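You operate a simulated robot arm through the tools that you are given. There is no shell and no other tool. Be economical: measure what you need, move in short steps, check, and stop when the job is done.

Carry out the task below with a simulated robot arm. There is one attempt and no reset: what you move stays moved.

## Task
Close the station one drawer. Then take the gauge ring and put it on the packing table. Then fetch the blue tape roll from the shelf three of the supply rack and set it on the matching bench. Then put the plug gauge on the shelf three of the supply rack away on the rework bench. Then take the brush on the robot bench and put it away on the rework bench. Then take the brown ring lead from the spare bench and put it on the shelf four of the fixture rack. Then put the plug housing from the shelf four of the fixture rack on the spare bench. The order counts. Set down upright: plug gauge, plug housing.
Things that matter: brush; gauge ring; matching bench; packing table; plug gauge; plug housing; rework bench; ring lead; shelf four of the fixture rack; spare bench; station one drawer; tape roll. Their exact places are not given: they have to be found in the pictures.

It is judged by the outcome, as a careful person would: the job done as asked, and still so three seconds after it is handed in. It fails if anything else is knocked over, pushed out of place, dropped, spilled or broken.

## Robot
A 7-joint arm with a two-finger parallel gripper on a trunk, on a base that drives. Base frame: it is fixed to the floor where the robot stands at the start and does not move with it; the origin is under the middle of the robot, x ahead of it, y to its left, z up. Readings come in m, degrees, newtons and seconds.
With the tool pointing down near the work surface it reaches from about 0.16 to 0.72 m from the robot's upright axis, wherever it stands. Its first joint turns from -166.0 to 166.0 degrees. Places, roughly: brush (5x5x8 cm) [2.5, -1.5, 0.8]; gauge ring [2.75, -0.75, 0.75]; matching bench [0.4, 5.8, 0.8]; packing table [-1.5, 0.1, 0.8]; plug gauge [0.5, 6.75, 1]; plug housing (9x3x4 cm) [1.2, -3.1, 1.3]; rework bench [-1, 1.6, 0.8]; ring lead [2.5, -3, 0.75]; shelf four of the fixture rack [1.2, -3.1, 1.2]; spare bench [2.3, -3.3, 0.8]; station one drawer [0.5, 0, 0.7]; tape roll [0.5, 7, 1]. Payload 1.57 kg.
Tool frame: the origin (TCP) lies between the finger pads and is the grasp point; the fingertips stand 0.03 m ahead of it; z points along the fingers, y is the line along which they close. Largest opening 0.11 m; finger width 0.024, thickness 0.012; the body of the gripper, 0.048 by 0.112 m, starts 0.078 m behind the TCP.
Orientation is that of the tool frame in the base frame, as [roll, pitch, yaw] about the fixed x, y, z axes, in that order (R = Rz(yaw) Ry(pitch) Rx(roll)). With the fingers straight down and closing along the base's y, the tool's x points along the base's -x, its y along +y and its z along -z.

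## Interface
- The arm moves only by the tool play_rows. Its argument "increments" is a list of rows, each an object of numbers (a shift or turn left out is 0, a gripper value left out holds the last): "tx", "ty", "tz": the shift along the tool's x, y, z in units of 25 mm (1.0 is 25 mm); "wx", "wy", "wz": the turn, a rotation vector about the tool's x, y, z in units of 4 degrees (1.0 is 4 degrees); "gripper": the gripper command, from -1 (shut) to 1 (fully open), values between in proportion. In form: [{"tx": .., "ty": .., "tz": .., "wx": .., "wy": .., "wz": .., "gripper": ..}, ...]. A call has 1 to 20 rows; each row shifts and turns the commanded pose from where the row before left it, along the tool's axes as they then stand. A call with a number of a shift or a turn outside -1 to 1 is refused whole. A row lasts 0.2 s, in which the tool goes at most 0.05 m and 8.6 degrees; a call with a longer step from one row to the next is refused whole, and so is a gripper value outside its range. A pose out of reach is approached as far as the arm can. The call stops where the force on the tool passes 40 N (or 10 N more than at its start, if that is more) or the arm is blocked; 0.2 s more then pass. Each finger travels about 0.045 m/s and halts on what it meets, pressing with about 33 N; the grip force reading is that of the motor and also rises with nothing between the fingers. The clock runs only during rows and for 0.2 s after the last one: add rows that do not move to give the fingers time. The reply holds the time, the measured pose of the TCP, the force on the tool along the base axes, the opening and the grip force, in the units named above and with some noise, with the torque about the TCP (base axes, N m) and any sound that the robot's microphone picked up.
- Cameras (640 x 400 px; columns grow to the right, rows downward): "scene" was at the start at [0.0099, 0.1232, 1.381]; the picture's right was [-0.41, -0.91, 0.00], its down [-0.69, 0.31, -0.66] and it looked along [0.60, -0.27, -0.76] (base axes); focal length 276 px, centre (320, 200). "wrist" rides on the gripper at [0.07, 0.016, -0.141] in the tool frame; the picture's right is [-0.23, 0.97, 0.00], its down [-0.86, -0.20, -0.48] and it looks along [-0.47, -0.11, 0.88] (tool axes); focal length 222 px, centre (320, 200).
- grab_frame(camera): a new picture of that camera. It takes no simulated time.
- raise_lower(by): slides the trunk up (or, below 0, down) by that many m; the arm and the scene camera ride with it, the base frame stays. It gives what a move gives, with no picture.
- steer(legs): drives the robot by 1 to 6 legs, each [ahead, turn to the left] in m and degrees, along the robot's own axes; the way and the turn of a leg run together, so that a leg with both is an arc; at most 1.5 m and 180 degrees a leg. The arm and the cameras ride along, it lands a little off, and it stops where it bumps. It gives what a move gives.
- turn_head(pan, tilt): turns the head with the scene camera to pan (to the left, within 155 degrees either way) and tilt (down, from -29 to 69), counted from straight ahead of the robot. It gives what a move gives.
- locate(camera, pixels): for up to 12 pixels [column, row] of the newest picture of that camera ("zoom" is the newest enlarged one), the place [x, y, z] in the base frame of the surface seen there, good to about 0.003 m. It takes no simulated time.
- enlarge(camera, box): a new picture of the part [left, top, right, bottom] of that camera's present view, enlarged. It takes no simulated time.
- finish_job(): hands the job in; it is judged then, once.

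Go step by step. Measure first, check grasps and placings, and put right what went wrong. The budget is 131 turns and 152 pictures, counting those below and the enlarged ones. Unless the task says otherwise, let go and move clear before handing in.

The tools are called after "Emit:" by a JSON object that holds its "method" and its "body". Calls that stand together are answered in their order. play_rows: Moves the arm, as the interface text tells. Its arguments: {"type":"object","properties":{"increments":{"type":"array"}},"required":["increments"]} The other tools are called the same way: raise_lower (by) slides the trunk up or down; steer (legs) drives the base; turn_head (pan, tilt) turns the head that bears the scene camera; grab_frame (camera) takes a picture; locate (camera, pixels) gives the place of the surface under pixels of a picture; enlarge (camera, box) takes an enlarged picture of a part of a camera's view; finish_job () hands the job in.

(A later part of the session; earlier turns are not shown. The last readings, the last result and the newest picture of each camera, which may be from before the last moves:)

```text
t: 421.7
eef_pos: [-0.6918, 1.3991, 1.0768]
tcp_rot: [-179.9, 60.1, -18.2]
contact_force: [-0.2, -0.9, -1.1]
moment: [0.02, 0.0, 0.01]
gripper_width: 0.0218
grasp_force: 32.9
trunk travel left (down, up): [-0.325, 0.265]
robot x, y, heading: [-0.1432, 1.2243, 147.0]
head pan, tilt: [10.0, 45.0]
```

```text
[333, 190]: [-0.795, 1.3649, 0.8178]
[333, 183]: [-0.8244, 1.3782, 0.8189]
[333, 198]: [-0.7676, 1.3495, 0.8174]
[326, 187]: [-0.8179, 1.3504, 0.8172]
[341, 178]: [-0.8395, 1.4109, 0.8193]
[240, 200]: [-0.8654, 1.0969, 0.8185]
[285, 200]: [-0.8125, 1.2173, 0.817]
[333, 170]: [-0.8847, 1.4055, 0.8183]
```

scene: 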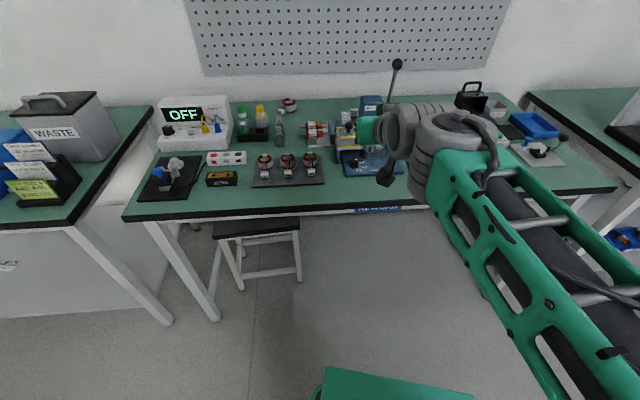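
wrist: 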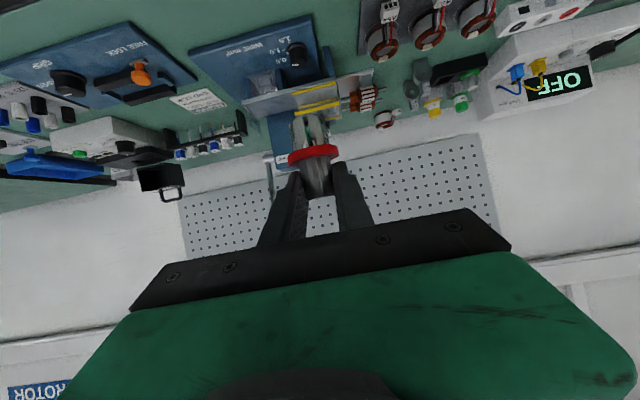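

Target (-0.785,1.372), 3 cm from the edge. Move over and descend most of the way.

Emit:
{"method": "play_rows", "body": {"increments": [{"ty": 0.7}, {"ty": 0.8}, {"ty": 0.7}, {"tx": 0.65, "tz": 0.78}, {"tx": 0.65, "tz": 0.78}, {"tx": 0.65, "tz": 0.78}, {"tx": 0.65, "tz": 0.78}, {"tx": 0.65, "tz": 0.78}, {"tx": 0.65, "tz": 0.78}, {"tx": 0.65, "tz": 0.78}, {"tx": 0.65, "tz": 0.78}, {}]}}

Emit:
{"method": "enlarge", "body": {"camera": "scene", "box": [240, 120, 440, 245]}}

Emit:
{"method": "grab_frame", "body": {"camera": "wrist"}}

```text
t: 424.3
eef_pos: [-0.7769, 1.3684, 0.8877]
tcp_rot: [180.0, 60.1, -18.3]
contact_force: [0.4, 0.0, -1.9]
moment: [-0.01, 0.02, 0.0]
gripper_width: 0.0219
grasp_force: 33.0
trunk travel left (down, up): [-0.325, 0.265]
robot x, y, heading: [-0.1421, 1.2225, 147.0]
head pan, tilt: [10.0, 45.0]
```

```text
3.20 times, centred on (340, 182) of scene
```

zoom: 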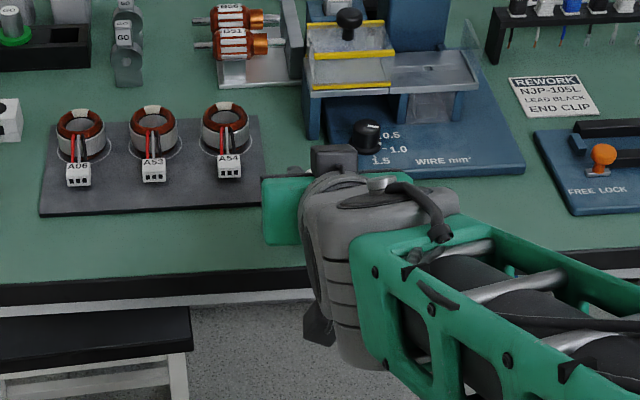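

```text
56 pictures are left
```

wrist: 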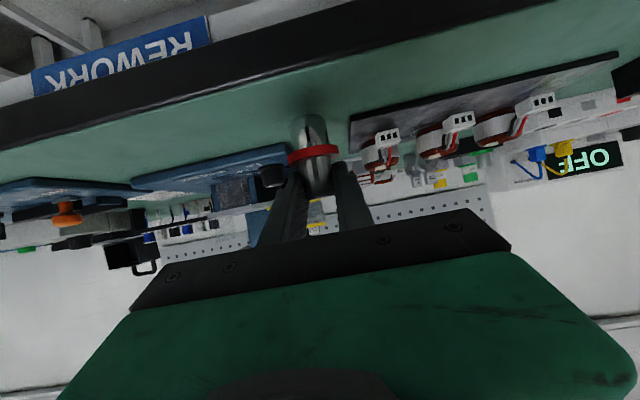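

Spot is clear. Lower to touch.

Emit:
{"method": "play_rows", "body": {"increments": [{"tx": 0.104, "tz": 0.06}, {"tx": 0.104, "tz": 0.06}, {"tx": 0.104, "tz": 0.06}, {"tx": 0.104, "tz": 0.06}, {"tx": 0.104, "tz": 0.06}, {"tx": 0.07, "tz": 0.04}, {"tx": 0.035, "tz": 0.02}, {}]}}

Emit:
{"method": "play_rows", "body": {"increments": [{"tx": 0.035, "tz": 0.02}, {}]}}

```text
t: 426.1
eef_pos: [-0.7767, 1.3695, 0.8757]
tcp_rot: [179.9, 60.7, -18.4]
contact_force: [1.6, 0.8, 25.1]
moment: [0.23, 0.27, -0.07]
gripper_width: 0.0219
grasp_force: 33.1
trunk travel left (down, up): [-0.325, 0.265]
robot x, y, heading: [-0.143, 1.2178, 147.1]
head pan, tilt: [10.0, 45.0]
```

```text
t: 426.7
eef_pos: [-0.7752, 1.3695, 0.8748]
tcp_rot: [179.8, 60.8, -18.4]
contact_force: [2.8, 2.1, 33.6]
moment: [0.27, 0.36, -0.03]
gripper_width: 0.0219
grasp_force: 32.9
trunk travel left (down, up): [-0.325, 0.265]
robot x, y, heading: [-0.1486, 1.221, 147.3]
head pan, tilt: [10.0, 45.0]
```

Contact came 5 mm early with excess force; ease upward until light.

Emit:
{"method": "play_rows", "body": {"increments": [{"tx": -0.07, "tz": -0.04}, {"tx": -0.07, "tz": -0.04}, {}]}}

Emit:
{"method": "grab_frame", "body": {"camera": "wrist"}}

```text
t: 427.5
eef_pos: [-0.7771, 1.3708, 0.8745]
tcp_rot: [179.9, 60.4, -18.3]
contact_force: [-7.9, 4.6, 21.2]
moment: [0.39, 0.74, -0.01]
gripper_width: 0.0218
grasp_force: 32.9
trunk travel left (down, up): [-0.325, 0.265]
robot x, y, heading: [-0.1433, 1.2207, 147.2]
head pan, tilt: [10.0, 45.0]
```

```text
55 pictures are left
```

wrist: 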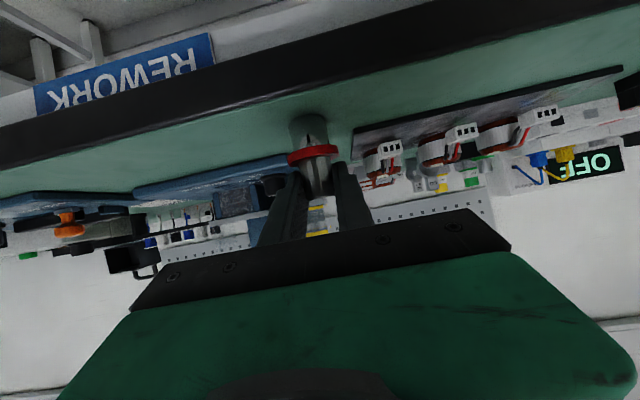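

Emit:
{"method": "play_rows", "body": {"increments": [{"tx": -0.05, "tz": -0.03}, {"tx": -0.05, "tz": -0.03}, {}]}}

```text
t: 428.3
eef_pos: [-0.7745, 1.3691, 0.8754]
tcp_rot: [180.0, 60.1, -18.3]
contact_force: [-4.6, 2.4, 12.5]
moment: [0.18, 0.47, 0.01]
gripper_width: 0.022
grasp_force: 32.5
trunk travel left (down, up): [-0.325, 0.265]
robot x, y, heading: [-0.1387, 1.221, 147.3]
head pan, tilt: [10.0, 45.0]
```

Emit:
{"method": "play_rows", "body": {"increments": [{"tx": -0.05, "tz": -0.03}, {"tx": -0.03, "tz": -0.018}, {}]}}

Emit:
{"method": "enlarge", "body": {"camera": "wrist", "box": [240, 80, 400, 260]}}

```text
t: 429.1
eef_pos: [-0.775, 1.3699, 0.8749]
tcp_rot: [-179.8, 59.8, -18.0]
contact_force: [-0.2, -0.3, -1.8]
moment: [-0.03, -0.01, 0.0]
gripper_width: 0.022
grasp_force: 32.8
trunk travel left (down, up): [-0.325, 0.265]
robot x, y, heading: [-0.1427, 1.2213, 147.3]
head pan, tilt: [10.0, 45.0]
```

```text
2.22 times, centred on (320, 170) of wrist
```

zoom: 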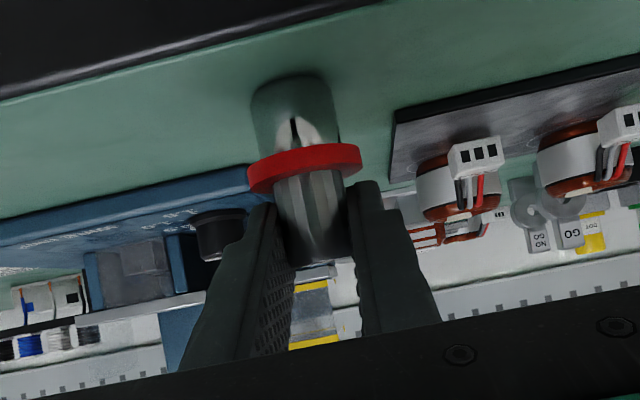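

Just off the surface; lower a hair and release, then withdraw straight back along the fingers.

Emit:
{"method": "play_rows", "body": {"increments": [{"tx": 0.03, "tz": 0.017}, {}, {"gripper": -0.4}, {}, {"gripper": -0.2}, {}, {}]}}

Emit:
{"method": "enlarge", "body": {"camera": "wrist", "box": [240, 80, 400, 260]}}

```text
t: 430.7
eef_pos: [-0.7765, 1.3689, 0.8767]
tcp_rot: [180.0, 60.1, -18.2]
contact_force: [0.1, -0.4, -0.1]
moment: [0.01, 0.03, -0.01]
gripper_width: 0.044
grasp_force: 0.0
trunk travel left (down, up): [-0.325, 0.265]
robot x, y, heading: [-0.1448, 1.2198, 147.3]
head pan, tilt: [10.0, 45.0]
```

```text
2.22 times, centred on (320, 170) of wrist
```

zoom: 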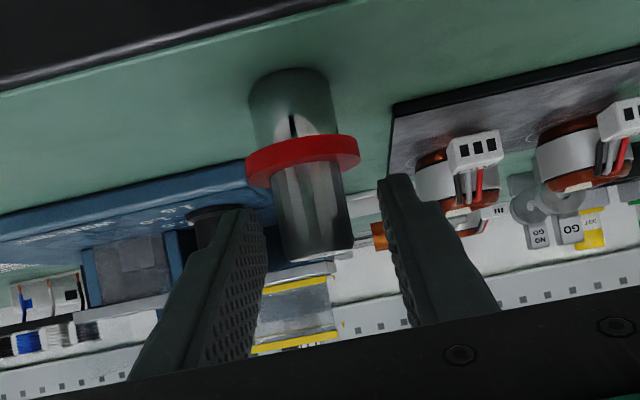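

Gauge stands upright, fingers clear. Withdraw and verify.

Emit:
{"method": "play_rows", "body": {"increments": [{"tz": -0.4}, {"tz": -0.6}, {"tz": -0.8}, {"tz": -0.8}, {"tz": -0.8}, {"tz": -0.6, "tx": -0.4}, {"tx": -0.6, "wy": 0}, {"tx": -0.6}]}}

Emit:
{"method": "grab_frame", "body": {"camera": "wrist"}}

Emit:
{"method": "enlarge", "body": {"camera": "scene", "box": [240, 120, 440, 245]}}

```text
t: 432.5
eef_pos: [-0.712, 1.3475, 0.962]
tcp_rot: [180.0, 60.2, -18.2]
contact_force: [-0.5, -0.1, 0.1]
moment: [-0.02, 0.01, -0.02]
gripper_width: 0.044
grasp_force: 0.1
trunk travel left (down, up): [-0.325, 0.265]
robot x, y, heading: [-0.1409, 1.2169, 147.2]
head pan, tilt: [10.0, 45.0]
```

```text
52 pictures are left
```

wrist: 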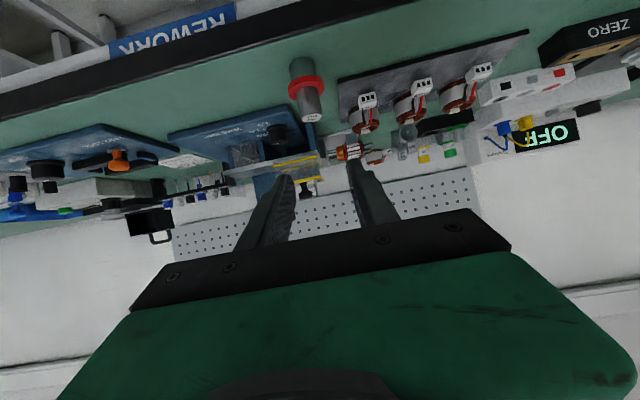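

```text
3.20 times, centred on (340, 182) of scene
```

zoom: 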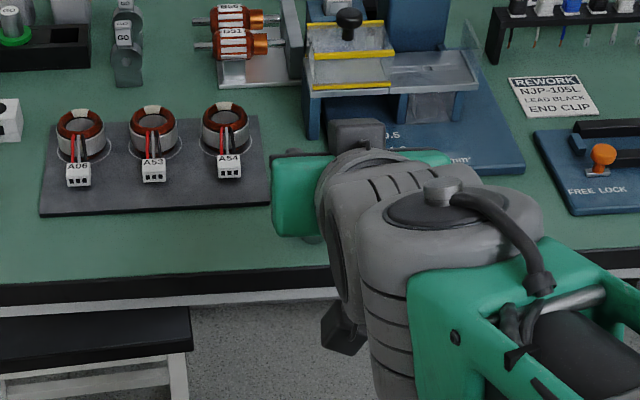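

Gauge is upright on the rework bench. Stow the arm vertical and drive to the brush via the corridor.

Emit:
{"method": "play_rows", "body": {"increments": [{"tx": 0.7, "wy": 1}, {"tx": 0.7, "wy": 1}, {"tx": 0.7, "wy": 1}, {"tx": 0.7, "wy": 1}, {"tx": 0.7, "wy": 1}, {"tx": 0.7, "wy": 1}, {"tx": 0.7, "wy": 1, "tz": -0.3}, {"tx": 0.7, "wy": 1, "tz": -0.3}, {"tx": 0.7, "wy": 1, "tz": -0.3}, {"tx": 0.7, "wy": 1, "tz": -0.5}, {"tx": 0.7, "wy": 1, "tz": -0.5}, {"tx": 0.7, "wy": 1, "tz": -0.5}, {"tx": 0.7, "wy": 1, "tz": -0.5}, {"tx": 0.7, "wy": 1, "tz": -0.6}, {"tx": 0.5, "wy": 1, "tz": -0.8}, {"tz": -1}, {"tz": -1}, {"tz": -1}]}}

Emit:
{"method": "steer", "body": {"legs": [[0, 114.3], [1.5, 0], [1.35, 0], [0, 93.5], [1.5, 0], [0.3, 0]]}}

```text
t: 436.3
eef_pos: [-0.4853, 1.274, 1.0048]
tcp_rot: [179.9, 0.0, -18.3]
contact_force: [0.5, 1.1, -0.3]
moment: [0.01, -0.02, 0.01]
gripper_width: 0.044
grasp_force: 0.0
trunk travel left (down, up): [-0.325, 0.265]
robot x, y, heading: [-0.1425, 1.2217, 147.0]
head pan, tilt: [10.0, 45.0]
```

```text
t: 467.3
eef_pos: [1.574, -1.5976, 1.005]
tcp_rot: [-180.0, 0.1, -169.8]
contact_force: [-0.2, 0.7, 0.5]
moment: [-0.02, 0.0, 0.01]
gripper_width: 0.044
grasp_force: 0.1
trunk travel left (down, up): [-0.325, 0.265]
robot x, y, heading: [1.2496, -1.7114, -4.1]
head pan, tilt: [10.0, 45.0]
```

Emit:
{"method": "steer", "body": {"legs": [[0, 29.6], [0.87, 0], [0, -43.5]]}}

Emit:
{"method": "turn_head", "body": {"pan": 0, "tilt": 45}}

Emit:
{"method": "grab_frame", "body": {"camera": "scene"}}

```text
t: 475.4
eef_pos: [2.3836, -1.3054, 1.0058]
tcp_rot: [179.9, 0.1, 176.3]
contact_force: [0.5, -0.8, -0.7]
moment: [-0.01, 0.01, -0.01]
gripper_width: 0.0441
grasp_force: 0.1
trunk travel left (down, up): [-0.325, 0.265]
robot x, y, heading: [2.038, -1.3378, -18.5]
head pan, tilt: [10.0, 45.0]
```

```text
t: 476.1
eef_pos: [2.3823, -1.3059, 1.0064]
tcp_rot: [-180.0, 0.2, 176.3]
contact_force: [-0.7, -0.3, 0.4]
moment: [-0.02, -0.05, 0.01]
gripper_width: 0.0441
grasp_force: 0.0
trunk travel left (down, up): [-0.325, 0.265]
robot x, y, heading: [2.0367, -1.3416, -18.5]
head pan, tilt: [0.0, 45.0]
```

```text
50 pictures are left
```

scene: 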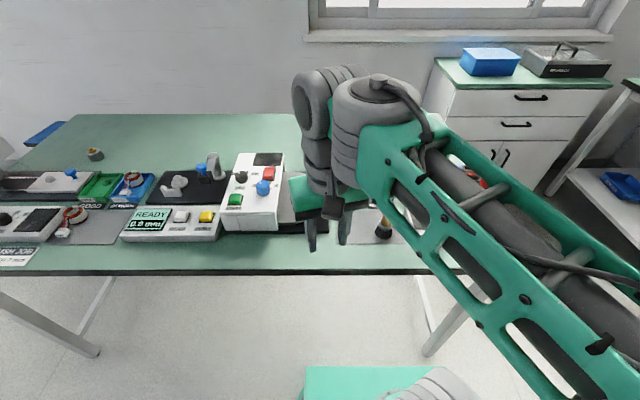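

Brush base peeks out at (383,228) behind the arm. Zoom and measure.

Emit:
{"method": "enlarge", "body": {"camera": "scene", "box": [320, 180, 440, 255]}}

Emit:
{"method": "locate", "body": {"camera": "zoom", "pixels": [[340, 225], [340, 280], [320, 270], [370, 270], [335, 295], [250, 250], [400, 290], [345, 250]]}}

Emit:
{"method": "grab_frame", "body": {"camera": "wrist"}}

```text
5.33 times, centred on (380, 218) of scene
```

zoom: 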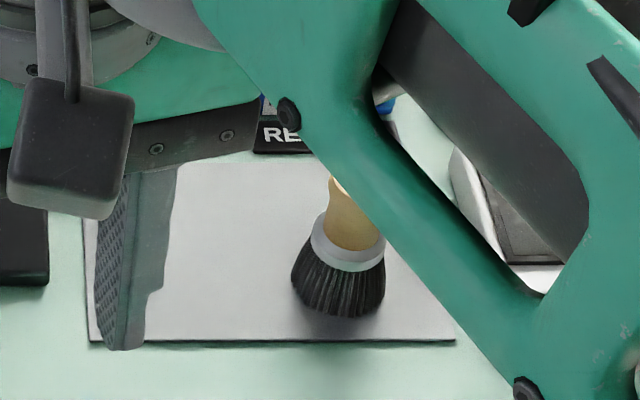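

```text
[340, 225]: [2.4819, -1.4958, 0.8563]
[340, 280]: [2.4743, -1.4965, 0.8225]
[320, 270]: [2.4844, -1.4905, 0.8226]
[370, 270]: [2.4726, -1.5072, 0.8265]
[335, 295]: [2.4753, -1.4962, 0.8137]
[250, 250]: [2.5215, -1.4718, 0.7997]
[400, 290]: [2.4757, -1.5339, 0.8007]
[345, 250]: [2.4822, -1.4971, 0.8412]
```

```text
48 pictures are left
```

wrist: 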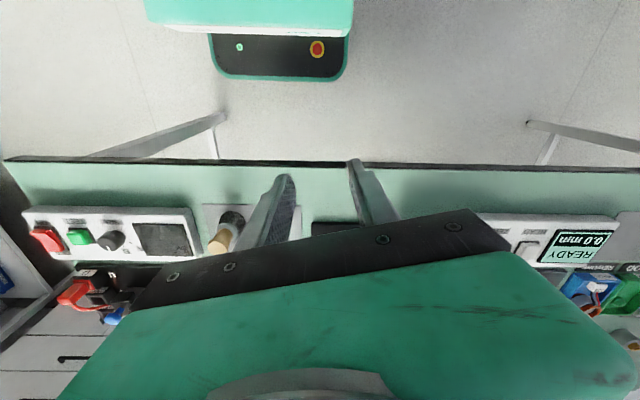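

Standing brush axis ≈(2.499,-1.504), handle top ≈0.88. Move above and check in the wrist view.

Emit:
{"method": "play_rows", "body": {"increments": [{"tx": -0.646, "ty": -0.95, "gripper": 0.15}, {"tx": -0.646, "ty": -0.95}, {"tx": -0.646, "ty": -0.95}, {"tx": -0.646, "ty": -0.95}, {"tx": -0.646, "ty": -0.95}, {"tx": -0.646, "ty": -0.95}, {"tx": -0.646, "ty": -0.95}, {"tx": -0.646, "ty": -0.95}, {"tz": 0.8}, {"tz": 0.8}, {}]}}

Emit:
{"method": "enlarge", "body": {"camera": "wrist", "box": [220, 60, 420, 240]}}

Emit:
{"method": "locate", "body": {"camera": "zoom", "pixels": [[320, 200], [320, 220], [320, 240], [320, 180], [300, 210], [340, 210]]}}

```text
t: 478.6
eef_pos: [2.4983, -1.5051, 0.9645]
tcp_rot: [180.0, 0.0, 176.2]
contact_force: [0.7, 0.5, 0.4]
moment: [0.0, 0.0, -0.01]
gripper_width: 0.0631
grasp_force: 0.0
trunk travel left (down, up): [-0.325, 0.265]
robot x, y, heading: [2.0361, -1.3422, -18.4]
head pan, tilt: [0.0, 45.0]
```

```text
2.22 times, centred on (320, 150) of wrist
```

zoom: 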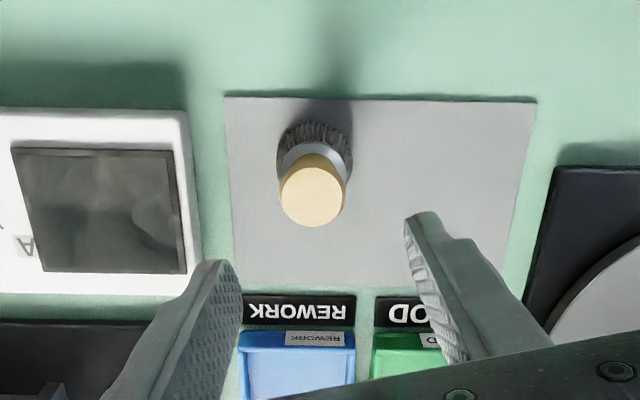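

```text
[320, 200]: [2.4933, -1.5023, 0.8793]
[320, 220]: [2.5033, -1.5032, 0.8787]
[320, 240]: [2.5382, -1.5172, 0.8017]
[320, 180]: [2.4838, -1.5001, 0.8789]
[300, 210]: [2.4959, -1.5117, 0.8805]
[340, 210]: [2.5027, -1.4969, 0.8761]
```

Centre (2.4915,-1.506), top 0.880. Descend, grip handle above the ferrule, lift slowly.

Emit:
{"method": "play_rows", "body": {"increments": [{"tx": 0.28, "ty": -0.05, "tz": 0.6}, {"tz": 0.8}, {"tz": 0.8}, {"tz": 0.7}, {"tz": 0.4}, {"gripper": -1}, {}, {}, {}, {}, {}, {}, {"tz": -0.1}, {"tz": -0.2}, {"tz": -0.4}, {"tz": -0.5}, {}]}}

Emit:
{"method": "grab_frame", "body": {"camera": "wrist"}}

```text
t: 482.1
eef_pos: [2.4931, -1.5041, 0.9134]
tcp_rot: [-180.0, 0.0, 176.4]
contact_force: [-0.9, -0.7, -1.2]
moment: [0.01, 0.0, 0.01]
gripper_width: 0.0299
grasp_force: 33.0
trunk travel left (down, up): [-0.325, 0.265]
robot x, y, heading: [2.0391, -1.342, -18.4]
head pan, tilt: [0.0, 45.0]
```

```text
46 pictures are left
```

wrist: 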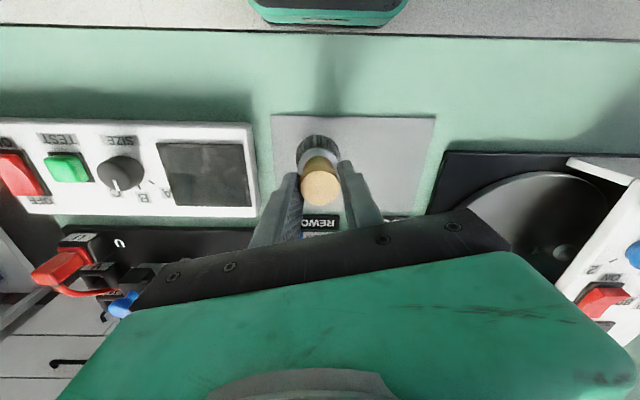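

Brush gripped. Lift, retract, and drive back toward the rework bench.

Emit:
{"method": "play_rows", "body": {"increments": [{"tz": -0.5}, {"tz": -0.7}, {"tz": -0.8}, {"tz": -0.8}, {"tz": -0.8}, {"tz": -0.8}, {"tz": -0.6}, {"tx": 0.4}, {"tx": 0.8}, {"tx": 0.8}, {"tx": 0.8}, {"tx": 0.8}, {"tx": 0.8}, {"tx": 0.4}]}}

Emit:
{"method": "steer", "body": {"legs": [[-0.3, 0], [0, -115.5], [0.72, 0], [0, -47.3], [1.3, 0]]}}

```text
t: 485.1
eef_pos: [2.3723, -1.4961, 1.0373]
tcp_rot: [-179.9, 0.1, 176.2]
contact_force: [-0.1, 0.7, -0.5]
moment: [0.01, 0.0, 0.01]
gripper_width: 0.03
grasp_force: 33.1
trunk travel left (down, up): [-0.325, 0.265]
robot x, y, heading: [2.0386, -1.3419, -18.3]
head pan, tilt: [0.0, 45.0]
```

```text
t: 503.8
eef_pos: [-0.4143, -1.6808, 1.0378]
tcp_rot: [180.0, 0.2, 12.6]
contact_force: [0.3, 0.3, -0.4]
moment: [0.01, -0.03, 0.02]
gripper_width: 0.03
grasp_force: 33.4
trunk travel left (down, up): [-0.325, 0.265]
robot x, y, heading: [-0.0496, -1.7363, 178.4]
head pan, tilt: [0.0, 45.0]
```

Emit:
{"method": "steer", "body": {"legs": [[0, -14], [0.2, 0], [0, -17], [0.35, 0], [0, -61], [1.5, 0]]}}

Emit:
{"method": "steer", "body": {"legs": [[0.93, 0], [0, 76]]}}

Emit:
{"method": "grab_frame", "body": {"camera": "scene"}}

```text
t: 518.8
eef_pos: [-0.3717, 0.3654, 1.038]
tcp_rot: [-180.0, 0.1, -79.3]
contact_force: [-0.1, 0.9, -0.1]
moment: [0.0, -0.01, -0.01]
gripper_width: 0.0297
grasp_force: 33.1
trunk travel left (down, up): [-0.325, 0.265]
robot x, y, heading: [-0.4402, 0.002, 86.1]
head pan, tilt: [0.0, 45.0]
```

```text
t: 526.9
eef_pos: [-0.7186, 1.0739, 1.0376]
tcp_rot: [-180.0, 0.2, -3.0]
contact_force: [0.4, 0.7, -0.9]
moment: [-0.02, 0.0, 0.02]
gripper_width: 0.0301
grasp_force: 33.0
trunk travel left (down, up): [-0.325, 0.265]
robot x, y, heading: [-0.382, 0.9162, 162.8]
head pan, tilt: [0.0, 45.0]
```

```text
45 pictures are left
```

scene: 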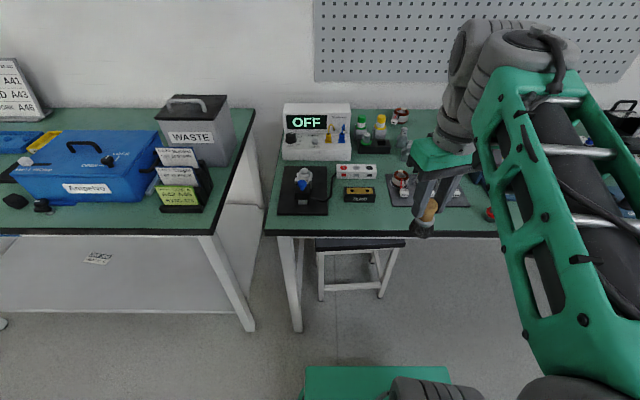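

Emit:
{"method": "enlarge", "body": {"camera": "scene", "box": [260, 140, 500, 290]}}

Emit:
{"method": "locate", "body": {"camera": "zoom", "pixels": [[320, 190], [320, 215], [320, 240], [300, 163], [340, 178], [380, 215], [250, 200], [230, 160], [440, 250], [345, 130]]}}

```text
2.67 times, centred on (380, 215) of scene
```

zoom: 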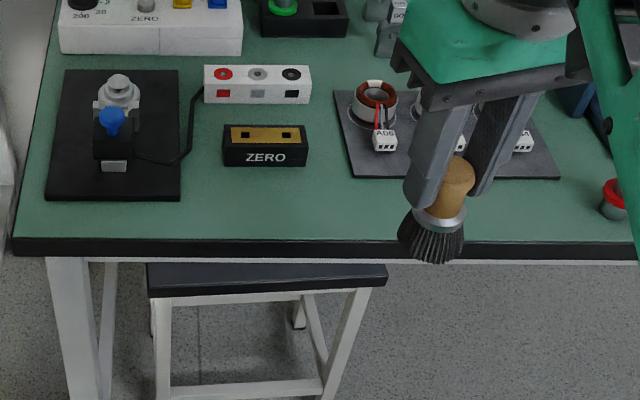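

```text
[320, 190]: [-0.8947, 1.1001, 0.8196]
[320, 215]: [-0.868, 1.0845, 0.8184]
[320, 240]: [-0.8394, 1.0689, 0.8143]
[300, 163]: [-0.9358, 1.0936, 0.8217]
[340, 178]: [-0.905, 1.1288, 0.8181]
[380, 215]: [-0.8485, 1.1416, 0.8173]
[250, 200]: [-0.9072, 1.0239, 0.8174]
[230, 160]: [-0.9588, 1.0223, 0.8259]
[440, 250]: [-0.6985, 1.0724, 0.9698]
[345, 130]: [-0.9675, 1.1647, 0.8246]
```

Place at (-0.884,1.092), between the ZERO box and edge. Move and descend.

Emit:
{"method": "play_rows", "body": {"increments": [{"tx": -0.55, "ty": -0.38}, {"tx": -0.9}, {"tx": -0.9}, {"tx": -0.9}, {"tx": -0.9}, {"tx": -0.9}, {"tx": -0.9}, {"tx": -0.7}, {"tz": 0.6}, {"tz": 0.8}, {"tz": 0.8}, {"tz": 0.8}, {"tz": 0.8}, {"tz": 0.6}, {"tz": 0.4}, {"tz": 0.3}, {}]}}

Emit:
{"method": "play_rows", "body": {"increments": [{"tz": 0.06}, {"tz": 0.06}, {}]}}

Emit:
{"method": "enlarge", "body": {"camera": "scene", "box": [260, 140, 500, 290]}}

```text
t: 530.5
eef_pos: [-0.8842, 1.0917, 0.9102]
tcp_rot: [-179.9, 0.1, -3.0]
contact_force: [0.7, -0.1, -0.3]
moment: [0.0, -0.02, 0.0]
gripper_width: 0.03
grasp_force: 33.2
trunk travel left (down, up): [-0.325, 0.265]
robot x, y, heading: [-0.3804, 0.9201, 162.4]
head pan, tilt: [0.0, 45.0]
```

```text
t: 531.3
eef_pos: [-0.8844, 1.0914, 0.9066]
tcp_rot: [179.9, 0.1, -3.1]
contact_force: [0.2, 0.0, -0.4]
moment: [0.01, 0.01, -0.01]
gripper_width: 0.0298
grasp_force: 33.7
trunk travel left (down, up): [-0.325, 0.265]
robot x, y, heading: [-0.3795, 0.9197, 162.4]
head pan, tilt: [0.0, 45.0]
```

```text
2.67 times, centred on (380, 215) of scene
```

zoom: 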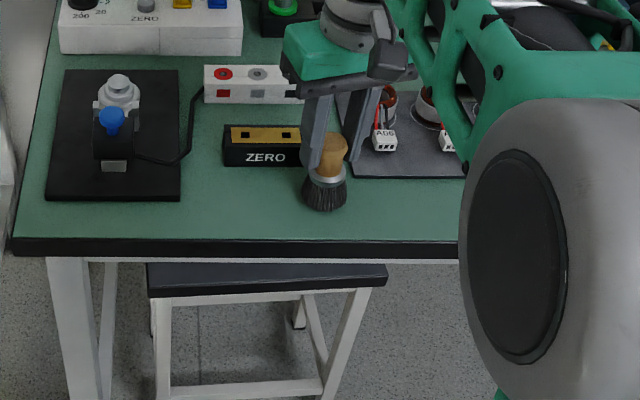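

Emit:
{"method": "play_rows", "body": {"increments": [{"tz": 0.06}, {"tz": 0.06}, {"tz": 0.04}, {}]}}

```text
t: 532.3
eef_pos: [-0.8847, 1.0922, 0.9037]
tcp_rot: [180.0, 0.1, -3.0]
contact_force: [-0.7, 0.0, -0.1]
moment: [-0.01, 0.05, -0.01]
gripper_width: 0.0298
grasp_force: 33.2
trunk travel left (down, up): [-0.325, 0.265]
robot x, y, heading: [-0.3782, 0.9229, 162.3]
head pan, tilt: [0.0, 45.0]
```

Emit:
{"method": "play_rows", "body": {"increments": [{"tz": 0.05}, {"tz": 0.05}, {}]}}

```text
t: 533.1
eef_pos: [-0.8855, 1.0917, 0.9004]
tcp_rot: [-180.0, 0.1, -3.0]
contact_force: [0.7, -0.2, -0.4]
moment: [-0.04, -0.01, 0.01]
gripper_width: 0.0296
grasp_force: 32.8
trunk travel left (down, up): [-0.325, 0.265]
robot x, y, heading: [-0.3813, 0.9232, 162.6]
head pan, tilt: [0.0, 45.0]
```

Emit:
{"method": "play_rows", "body": {"increments": [{"tz": 0.04}, {"tz": 0.04}, {}]}}

Emit:
{"method": "enlarge", "body": {"camera": "scene", "box": [320, 170, 440, 245]}}

```text
t: 533.9
eef_pos: [-0.8839, 1.0918, 0.9017]
tcp_rot: [-179.9, 0.2, -3.1]
contact_force: [1.0, 1.1, 10.6]
moment: [-0.22, -0.07, 0.04]
gripper_width: 0.0299
grasp_force: 32.7
trunk travel left (down, up): [-0.325, 0.265]
robot x, y, heading: [-0.38, 0.9235, 162.5]
head pan, tilt: [0.0, 45.0]
```

```text
5.33 times, centred on (380, 208) of scene
```

zoom: 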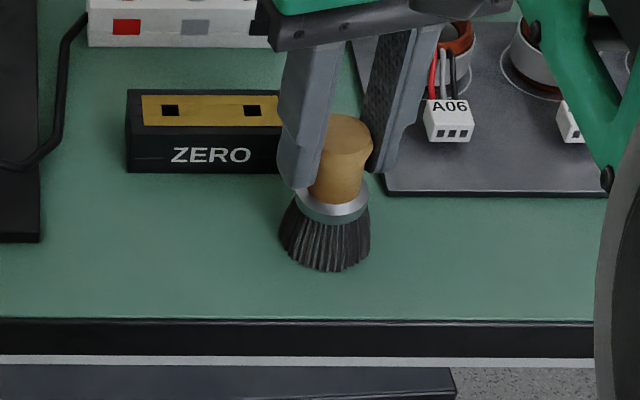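

Touch confirmed. Release, retract, and drive toward the spare bench.

Emit:
{"method": "play_rows", "body": {"increments": [{"tz": -0.04}, {"gripper": -0.1}, {}, {}, {"tz": -0.4}, {"tz": -0.7}, {"tz": -0.9}, {"tz": -0.9}, {"tz": -0.9}, {"tz": -0.9}, {"tz": -0.9}, {"tx": 0.8}, {"tx": 0.9}, {"tx": 0.9}, {"tx": 0.9}, {"tx": 0.9}, {"tx": 0.9}]}}

Emit:
{"method": "enlarge", "body": {"camera": "scene", "box": [260, 140, 500, 290]}}

Emit:
{"method": "steer", "body": {"legs": [[0, 103.4], [1.5, 0], [1.03, 0], [0, 90], [1.5, 0], [0.35, 0]]}}

Emit:
{"method": "steer", "body": {"legs": [[0, -59], [0.45, 0]]}}

Emit:
{"method": "turn_head", "body": {"pan": 10, "tilt": 25}}

Emit:
{"method": "grab_frame", "body": {"camera": "scene"}}

```text
t: 537.5
eef_pos: [-0.7519, 1.0846, 1.0403]
tcp_rot: [-180.0, 0.1, -2.9]
contact_force: [-0.2, 0.9, -0.8]
moment: [0.01, -0.04, 0.02]
gripper_width: 0.0493
grasp_force: 0.0
trunk travel left (down, up): [-0.325, 0.265]
robot x, y, heading: [-0.38, 0.9224, 162.3]
head pan, tilt: [0.0, 45.0]
```

```text
2.67 times, centred on (380, 215) of scene
```

zoom: 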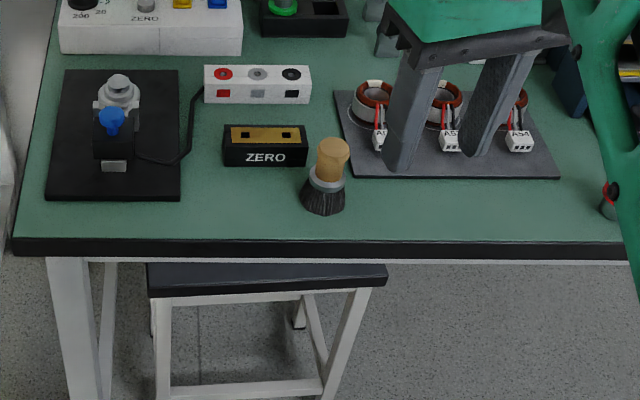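

```text
t: 567.0
eef_pos: [1.7316, -1.7952, 1.0393]
tcp_rot: [-180.0, 0.0, -168.9]
contact_force: [0.6, -0.1, -0.5]
moment: [0.03, 0.01, -0.01]
gripper_width: 0.0493
grasp_force: 0.1
trunk travel left (down, up): [-0.325, 0.265]
robot x, y, heading: [1.3313, -1.7296, -3.5]
head pan, tilt: [0.0, 45.0]
```

```text
t: 572.3
eef_pos: [1.6833, -2.5035, 1.0403]
tcp_rot: [-180.0, 0.2, 131.7]
contact_force: [0.1, 0.6, 0.3]
moment: [0.04, 0.02, -0.01]
gripper_width: 0.0495
grasp_force: 0.1
trunk travel left (down, up): [-0.325, 0.265]
robot x, y, heading: [1.5363, -2.1225, -62.9]
head pan, tilt: [0.0, 45.0]
```

```text
t: 573.1
eef_pos: [1.6828, -2.5037, 1.0402]
tcp_rot: [-180.0, 0.1, 131.6]
contact_force: [-0.6, 0.4, -0.3]
moment: [0.02, 0.01, -0.01]
gripper_width: 0.0493
grasp_force: 0.1
trunk travel left (down, up): [-0.325, 0.265]
robot x, y, heading: [1.5388, -2.1272, -62.8]
head pan, tilt: [10.0, 25.0]
```

```text
40 pictures are left
```

scene: 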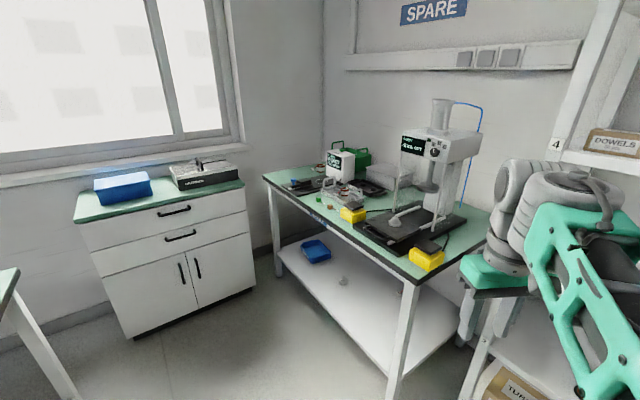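

Brush is standing on the rework bench. Zoom on the spare bench to find the ring lead.

Emit:
{"method": "enlarge", "body": {"camera": "scene", "box": [260, 130, 480, 268]}}

Emit:
{"method": "locate", "body": {"camera": "zoom", "pixels": [[190, 208], [215, 205], [240, 185], [30, 145], [450, 430], [145, 200], [265, 245], [150, 165], [220, 180], [430, 395]]}}

```text
2.90 times, centred on (370, 199) of scene
```

zoom: 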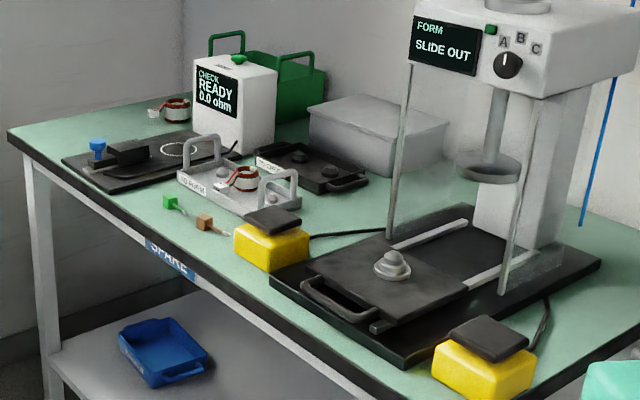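

```text
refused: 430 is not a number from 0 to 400
```

The brown ring lead is the small brown block with tip at zoom (205,222), next to a green one. Measure.

Emit:
{"method": "locate", "body": {"camera": "zoom", "pixels": [[204, 218], [198, 225], [212, 225], [225, 233], [170, 202], [185, 210], [245, 245], [195, 190], [205, 245], [180, 235], [8, 130], [400, 390]]}}

Emit:
{"method": "enlarge", "body": {"camera": "scene", "box": [300, 185, 370, 229]}}

```text
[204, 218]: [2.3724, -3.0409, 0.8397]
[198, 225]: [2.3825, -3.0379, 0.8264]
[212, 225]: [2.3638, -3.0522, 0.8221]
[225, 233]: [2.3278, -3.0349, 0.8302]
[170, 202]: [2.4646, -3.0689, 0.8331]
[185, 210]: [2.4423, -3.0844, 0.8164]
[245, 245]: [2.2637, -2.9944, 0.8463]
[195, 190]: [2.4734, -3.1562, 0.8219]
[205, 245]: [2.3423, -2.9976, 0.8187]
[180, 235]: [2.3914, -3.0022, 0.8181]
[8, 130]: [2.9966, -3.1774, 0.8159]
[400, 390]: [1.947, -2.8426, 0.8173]
```

```text
9.09 times, centred on (335, 207) of scene
```

zoom: 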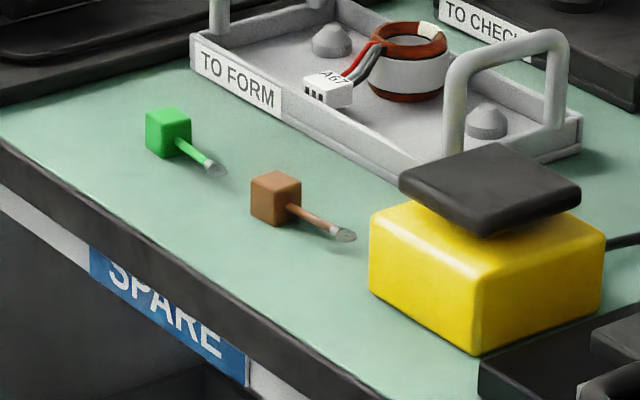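

Brown block centre ≈(2.373,-3.047), lead pointing toward -n. Drive alongside and bring the tool over it, aligned so the fingers close across the block.

Emit:
{"method": "steer", "body": {"legs": [[0, 39.4], [0.78, 0]]}}

Emit:
{"method": "play_rows", "body": {"increments": [{"wz": 0.75, "tx": 0.19, "ty": -0.9}, {"wz": 0.75, "tx": 0.19, "ty": -0.9}, {"wz": 0.75, "tx": 0.19, "ty": -0.9}, {"tx": 0.19, "ty": -0.9}, {"tx": 0.19, "ty": -0.9}, {"tx": 0.19, "ty": -0.9}, {"tx": 0.19, "ty": -0.9}, {"tx": 0.19, "ty": -0.9}, {"tx": 0.19, "ty": -0.9}, {"tx": 0.19, "ty": -0.9}, {"tx": 0.19, "ty": -0.9}, {"tx": 0.19, "ty": -0.9}, {"tx": 0.19, "ty": -0.9}, {"tx": 0.19, "ty": -0.9}, {"tx": 0.19, "ty": -0.9}, {"tx": 0.19, "ty": -0.9}, {"tx": 0.19, "ty": -0.9}, {"tx": 0.19, "ty": -0.9}]}}

Emit:
{"method": "turn_head", "body": {"pan": -50, "tilt": 45}}

Emit:
{"method": "grab_frame", "body": {"camera": "scene"}}

Emit:
{"method": "grab_frame", "body": {"camera": "wrist"}}

```text
t: 579.2
eef_pos: [2.6021, -2.6444, 1.039]
tcp_rot: [-180.0, 0.0, 170.5]
contact_force: [-0.5, -0.6, 0.1]
moment: [0.01, 0.02, 0.0]
gripper_width: 0.0497
grasp_force: 0.1
trunk travel left (down, up): [-0.325, 0.265]
robot x, y, heading: [2.2529, -2.4427, -23.9]
head pan, tilt: [10.0, 25.0]
```

```text
t: 583.0
eef_pos: [2.3984, -3.0063, 1.0392]
tcp_rot: [-179.9, 0.2, 161.5]
contact_force: [0.5, -0.2, 0.8]
moment: [0.0, 0.0, 0.01]
gripper_width: 0.0496
grasp_force: 0.0
trunk travel left (down, up): [-0.325, 0.265]
robot x, y, heading: [2.2521, -2.4456, -24.4]
head pan, tilt: [10.0, 25.0]
```

```text
t: 584.3
eef_pos: [2.3989, -3.0054, 1.0388]
tcp_rot: [-180.0, 0.1, 161.6]
contact_force: [0.7, -0.7, -0.7]
moment: [0.0, 0.0, 0.01]
gripper_width: 0.0495
grasp_force: 0.0
trunk travel left (down, up): [-0.325, 0.265]
robot x, y, heading: [2.2531, -2.4444, -24.0]
head pan, tilt: [-50.0, 45.0]
```

```text
37 pictures are left
```

scene: 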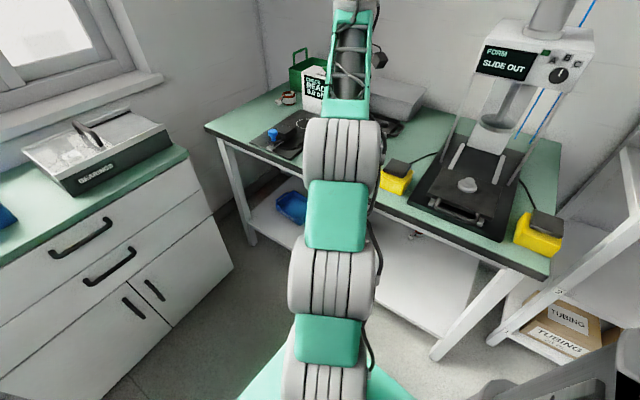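

```text
36 pictures are left
```

wrist: 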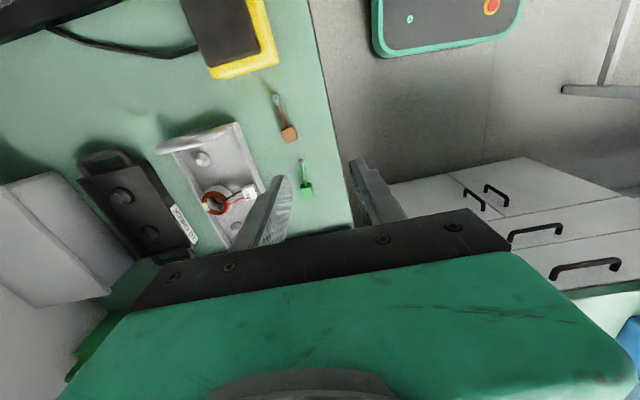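

Brown lead at wrist (288,130). Measure it precisely.

Emit:
{"method": "enlarge", "body": {"camera": "wrist", "box": [250, 80, 340, 215]}}

Emit:
{"method": "locate", "body": {"camera": "wrist", "pixels": [[289, 128], [289, 133], [289, 138], [283, 132], [295, 131], [281, 115], [277, 98], [306, 190], [240, 65], [310, 130], [305, 162]]}}

```text
2.96 times, centred on (295, 148) of wrist
```

zoom: 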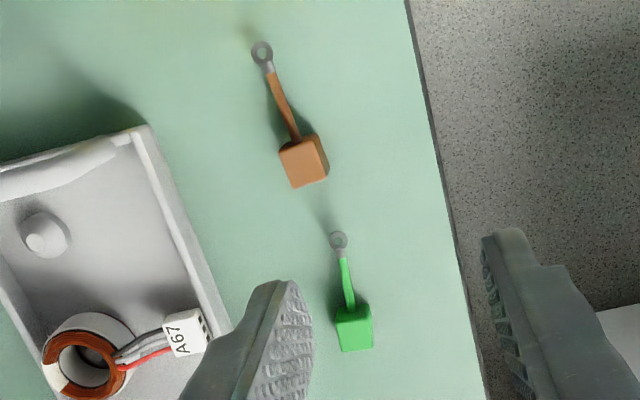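

```text
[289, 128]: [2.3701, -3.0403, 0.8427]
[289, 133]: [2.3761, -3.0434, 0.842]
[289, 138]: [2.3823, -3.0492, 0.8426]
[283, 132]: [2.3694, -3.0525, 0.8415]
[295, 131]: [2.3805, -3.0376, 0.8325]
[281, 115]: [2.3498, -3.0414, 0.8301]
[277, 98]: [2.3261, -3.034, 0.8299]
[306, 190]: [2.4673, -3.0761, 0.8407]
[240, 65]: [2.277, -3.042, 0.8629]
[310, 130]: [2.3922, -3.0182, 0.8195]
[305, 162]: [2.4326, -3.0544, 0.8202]
```

Block centre (2.376,-3.0455), top 0.8425. Align yaw, move over, tilt 30° along the lead axis.

Emit:
{"method": "play_rows", "body": {"increments": [{"wz": -0.7}, {"wz": -0.65}, {"tx": 0.52, "ty": -0.88}, {"tx": 0.51, "ty": -0.89}, {"tz": 0.9}, {"tz": 0.9}, {"tz": 0.9}, {"tz": 0.9}, {"wy": -0.94}, {"wy": -0.94}, {"wy": -0.94}, {"wy": -0.94}, {"wy": -0.94}, {"wy": -0.94}, {"wy": -0.94}, {"wy": -0.92}, {}]}}

Emit:
{"method": "enlarge", "body": {"camera": "wrist", "box": [220, 60, 420, 240]}}

Emit:
{"method": "locate", "body": {"camera": "zoom", "pixels": [[320, 150], [320, 180], [320, 210], [320, 240]]}}

```text
t: 587.9
eef_pos: [2.361, -3.0469, 0.95]
tcp_rot: [-180.0, 25.8, 166.6]
contact_force: [-0.2, 0.8, -0.4]
moment: [-0.01, 0.0, 0.02]
gripper_width: 0.0495
grasp_force: 0.1
out of reach, approached as far as the arm can: row 9
trunk travel left (down, up): [-0.325, 0.265]
robot x, y, heading: [2.2507, -2.4418, -24.2]
head pan, tilt: [-50.0, 45.0]
```

```text
2.22 times, centred on (320, 150) of wrist
```

zoom: 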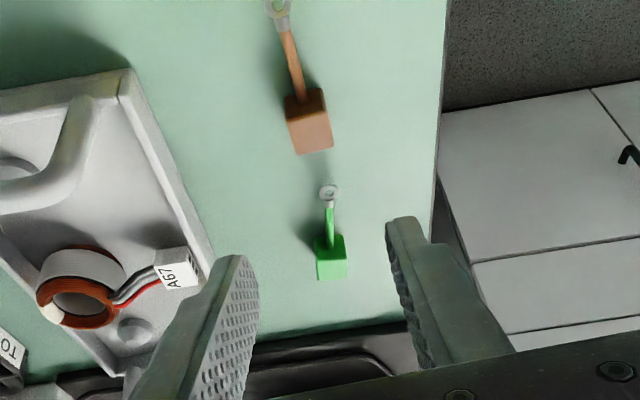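

```text
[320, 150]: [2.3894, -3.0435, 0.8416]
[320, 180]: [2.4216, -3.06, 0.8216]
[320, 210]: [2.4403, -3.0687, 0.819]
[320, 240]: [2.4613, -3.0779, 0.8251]
```

Emit:
{"method": "play_rows", "body": {"increments": [{"ty": 0.2}, {"tx": 0.3, "tz": 0.68}, {"tx": 0.3, "tz": 0.68}, {"tx": 0.3, "tz": 0.68}, {"tx": 0.3, "tz": 0.68}, {"tx": 0.2, "tz": 0.45}, {"tx": 0.13, "tz": 0.29}, {}]}}

Emit:
{"method": "enlarge", "body": {"camera": "wrist", "box": [220, 60, 420, 240]}}

```text
t: 589.7
eef_pos: [2.3596, -3.0569, 0.8987]
tcp_rot: [-180.0, 25.9, 166.8]
contact_force: [0.4, 0.6, -0.8]
moment: [-0.04, -0.03, 0.01]
gripper_width: 0.0497
grasp_force: 0.1
out of reach, approached as far as the arm can: row 1, 2, 3, 4, 5, 6, 7
trunk travel left (down, up): [-0.325, 0.265]
robot x, y, heading: [2.2568, -2.4432, -24.0]
head pan, tilt: [-50.0, 45.0]
```

```text
2.22 times, centred on (320, 150) of wrist
```

zoom: 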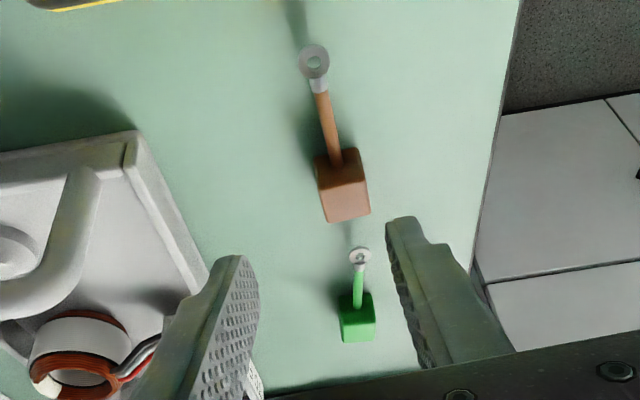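

That tilt is out of reach in this twist. Raise, return to vertical, and grip vertically instead.

Emit:
{"method": "play_rows", "body": {"increments": [{"tx": -0.45, "tz": -0.9}, {"tx": -0.45, "tz": -0.9}, {"tx": -0.45, "tz": -0.9}, {"wy": 0.95}, {"wy": 0.95}, {"wy": 0.95}, {"wy": 0.95}, {"wy": 0.95}, {"wy": 0.95}, {"wy": 0.95}, {}, {}]}}

Emit:
{"method": "enlarge", "body": {"camera": "wrist", "box": [220, 60, 420, 240]}}

Emit:
{"method": "locate", "body": {"camera": "zoom", "pixels": [[320, 100], [320, 130], [320, 160], [320, 190], [300, 150], [340, 150], [310, 170], [330, 170]]}}

```text
t: 592.3
eef_pos: [2.3592, -3.0528, 0.9495]
tcp_rot: [179.8, 1.9, 166.9]
contact_force: [0.0, -0.2, 0.8]
moment: [0.0, 0.01, 0.01]
gripper_width: 0.0493
grasp_force: 0.1
out of reach, approached as far as the arm can: row 1, 2, 3
trunk travel left (down, up): [-0.325, 0.265]
robot x, y, heading: [2.2532, -2.4417, -24.1]
head pan, tilt: [-50.0, 45.0]
```

```text
2.22 times, centred on (320, 150) of wrist
```

zoom: 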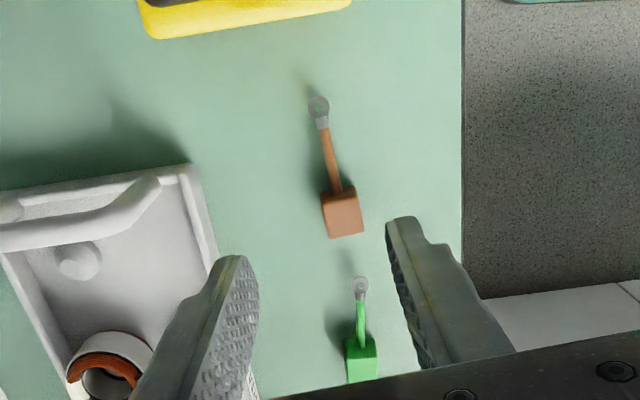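

```text
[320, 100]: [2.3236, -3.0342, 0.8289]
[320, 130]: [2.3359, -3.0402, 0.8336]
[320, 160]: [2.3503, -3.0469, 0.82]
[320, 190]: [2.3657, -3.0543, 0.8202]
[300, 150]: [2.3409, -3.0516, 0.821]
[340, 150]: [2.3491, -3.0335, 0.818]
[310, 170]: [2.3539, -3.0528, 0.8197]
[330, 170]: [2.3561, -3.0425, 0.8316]
```

Emit:
{"method": "play_rows", "body": {"increments": [{"tx": -0.59, "ty": 0.44, "wy": 0.47}, {"tz": 0.8}, {"tz": 0.8}, {"tz": 0.8}, {"tz": 0.7}, {"tz": 0.5}, {"tz": 0.27}, {}, {"gripper": -1}, {}, {}, {}, {}, {}, {"tz": -0.2}, {"tz": -0.4}, {"tz": -0.6}, {}]}}

Emit:
{"method": "enlarge", "body": {"camera": "wrist", "box": [220, 60, 420, 240]}}

```text
t: 596.1
eef_pos: [2.3657, -3.0554, 0.883]
tcp_rot: [180.0, -1.3, 166.8]
contact_force: [0.1, 0.4, 0.0]
moment: [0.01, 0.02, 0.02]
gripper_width: 0.0186
grasp_force: 33.3
out of reach, approached as far as the arm can: row 1
trunk travel left (down, up): [-0.325, 0.265]
robot x, y, heading: [2.2498, -2.4425, -24.3]
head pan, tilt: [-50.0, 45.0]
```

```text
2.22 times, centred on (320, 150) of wrist
```

zoom: 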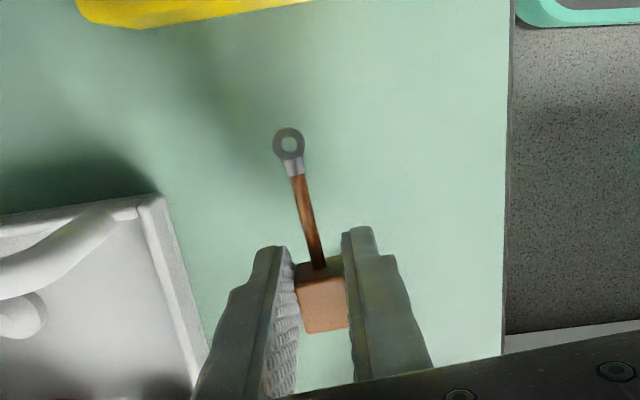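

Ring lead gripped (18.6 mm). Raise, bring the arm to the front, back out and face the fixture rack with raised trunk.

Emit:
{"method": "play_rows", "body": {"increments": [{"tz": -0.6}, {"tz": -0.9}, {"tz": -0.9}, {"tz": -0.9}, {"tz": -0.9}, {"tz": -0.9}, {"tz": -0.9}, {"ty": 0.9, "tx": -0.19}, {"ty": 0.9, "tx": -0.19}, {"ty": 0.9, "tx": -0.19}, {"ty": 0.9, "tx": -0.19}, {"ty": 0.9, "tx": -0.19}, {"ty": 0.9, "tx": -0.19}, {"ty": 0.9, "tx": -0.19}, {"ty": 0.9, "tx": -0.19}, {"ty": 0.9, "tx": -0.19}, {"ty": 0.9, "tx": -0.19}, {"ty": 0.9, "tx": -0.19}, {"ty": 0.9, "tx": -0.19}, {"ty": 0.9, "tx": -0.19}]}}

Emit:
{"method": "steer", "body": {"legs": [[-0.8, 0], [0, -84]]}}

Emit:
{"method": "raise_lower", "body": {"by": 0.26}}

Emit:
{"method": "turn_head", "body": {"pan": -10, "tilt": 25}}

Emit:
{"method": "grab_frame", "body": {"camera": "scene"}}

```text
t: 600.3
eef_pos: [2.4965, -2.7797, 1.026]
tcp_rot: [179.8, -1.4, 166.8]
contact_force: [0.0, 0.1, 0.1]
moment: [-0.02, 0.01, 0.02]
gripper_width: 0.0185
grasp_force: 33.0
out of reach, approached as far as the arm can: row 7
trunk travel left (down, up): [-0.325, 0.265]
robot x, y, heading: [2.2521, -2.4424, -24.2]
head pan, tilt: [-50.0, 45.0]
```

```text
t: 608.2
eef_pos: [1.2025, -2.3869, 1.027]
tcp_rot: [179.9, -1.5, 82.5]
contact_force: [-0.1, 0.4, -0.3]
moment: [-0.03, 0.03, 0.01]
gripper_width: 0.0189
grasp_force: 33.0
trunk travel left (down, up): [-0.325, 0.265]
robot x, y, heading: [1.5148, -2.1112, -108.3]
head pan, tilt: [-50.0, 45.0]
```

```text
t: 610.9
eef_pos: [1.2033, -2.388, 1.2879]
tcp_rot: [179.8, -1.5, 82.5]
contact_force: [-0.4, 0.2, -0.9]
moment: [-0.02, -0.02, -0.01]
gripper_width: 0.0186
grasp_force: 33.0
trunk travel left (down, up): [-0.585, 0.005]
robot x, y, heading: [1.5149, -2.1095, -108.2]
head pan, tilt: [-50.0, 45.0]
```

```text
t: 612.0
eef_pos: [1.2035, -2.389, 1.2883]
tcp_rot: [179.9, -1.4, 82.5]
contact_force: [0.5, 0.0, -0.7]
moment: [-0.04, 0.05, 0.03]
gripper_width: 0.0185
grasp_force: 33.1
trunk travel left (down, up): [-0.585, 0.005]
robot x, y, heading: [1.517, -2.1123, -108.2]
head pan, tilt: [-10.0, 25.0]
```

```text
30 pictures are left
```

scene: 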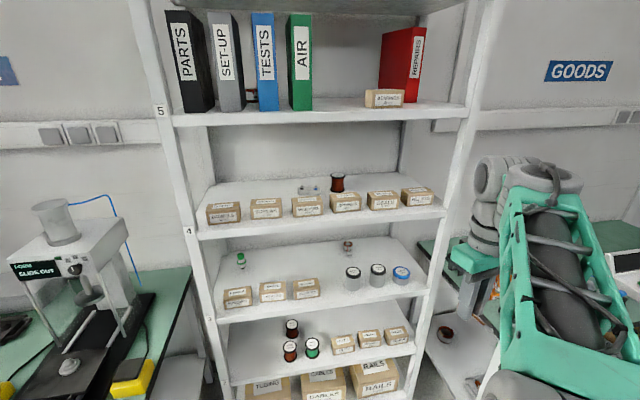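

Shelf 4 has a row of boxes in front; zoom to see the plug housing and free space.

Emit:
{"method": "enlarge", "body": {"camera": "scene", "box": [180, 90, 460, 250]}}

Emit:
{"method": "locate", "body": {"camera": "zoom", "pixels": [[275, 222], [300, 220], [325, 222], [300, 232], [295, 255], [360, 205], [130, 240], [250, 230], [60, 305], [300, 300], [420, 225], [300, 65]]}}

```text
2.29 times, centred on (320, 170) of scene
```

zoom: 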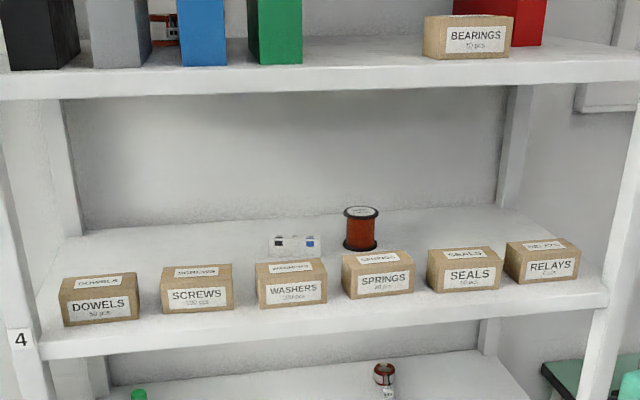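

```text
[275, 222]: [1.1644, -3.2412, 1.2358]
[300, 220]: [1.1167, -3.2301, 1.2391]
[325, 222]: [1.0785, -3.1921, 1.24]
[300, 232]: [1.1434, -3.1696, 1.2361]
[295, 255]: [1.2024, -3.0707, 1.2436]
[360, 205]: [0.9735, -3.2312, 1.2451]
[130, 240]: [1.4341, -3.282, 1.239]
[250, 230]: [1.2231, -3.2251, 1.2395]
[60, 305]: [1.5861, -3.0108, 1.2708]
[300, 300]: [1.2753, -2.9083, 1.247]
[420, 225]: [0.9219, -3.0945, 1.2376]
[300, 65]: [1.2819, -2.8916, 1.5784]
```

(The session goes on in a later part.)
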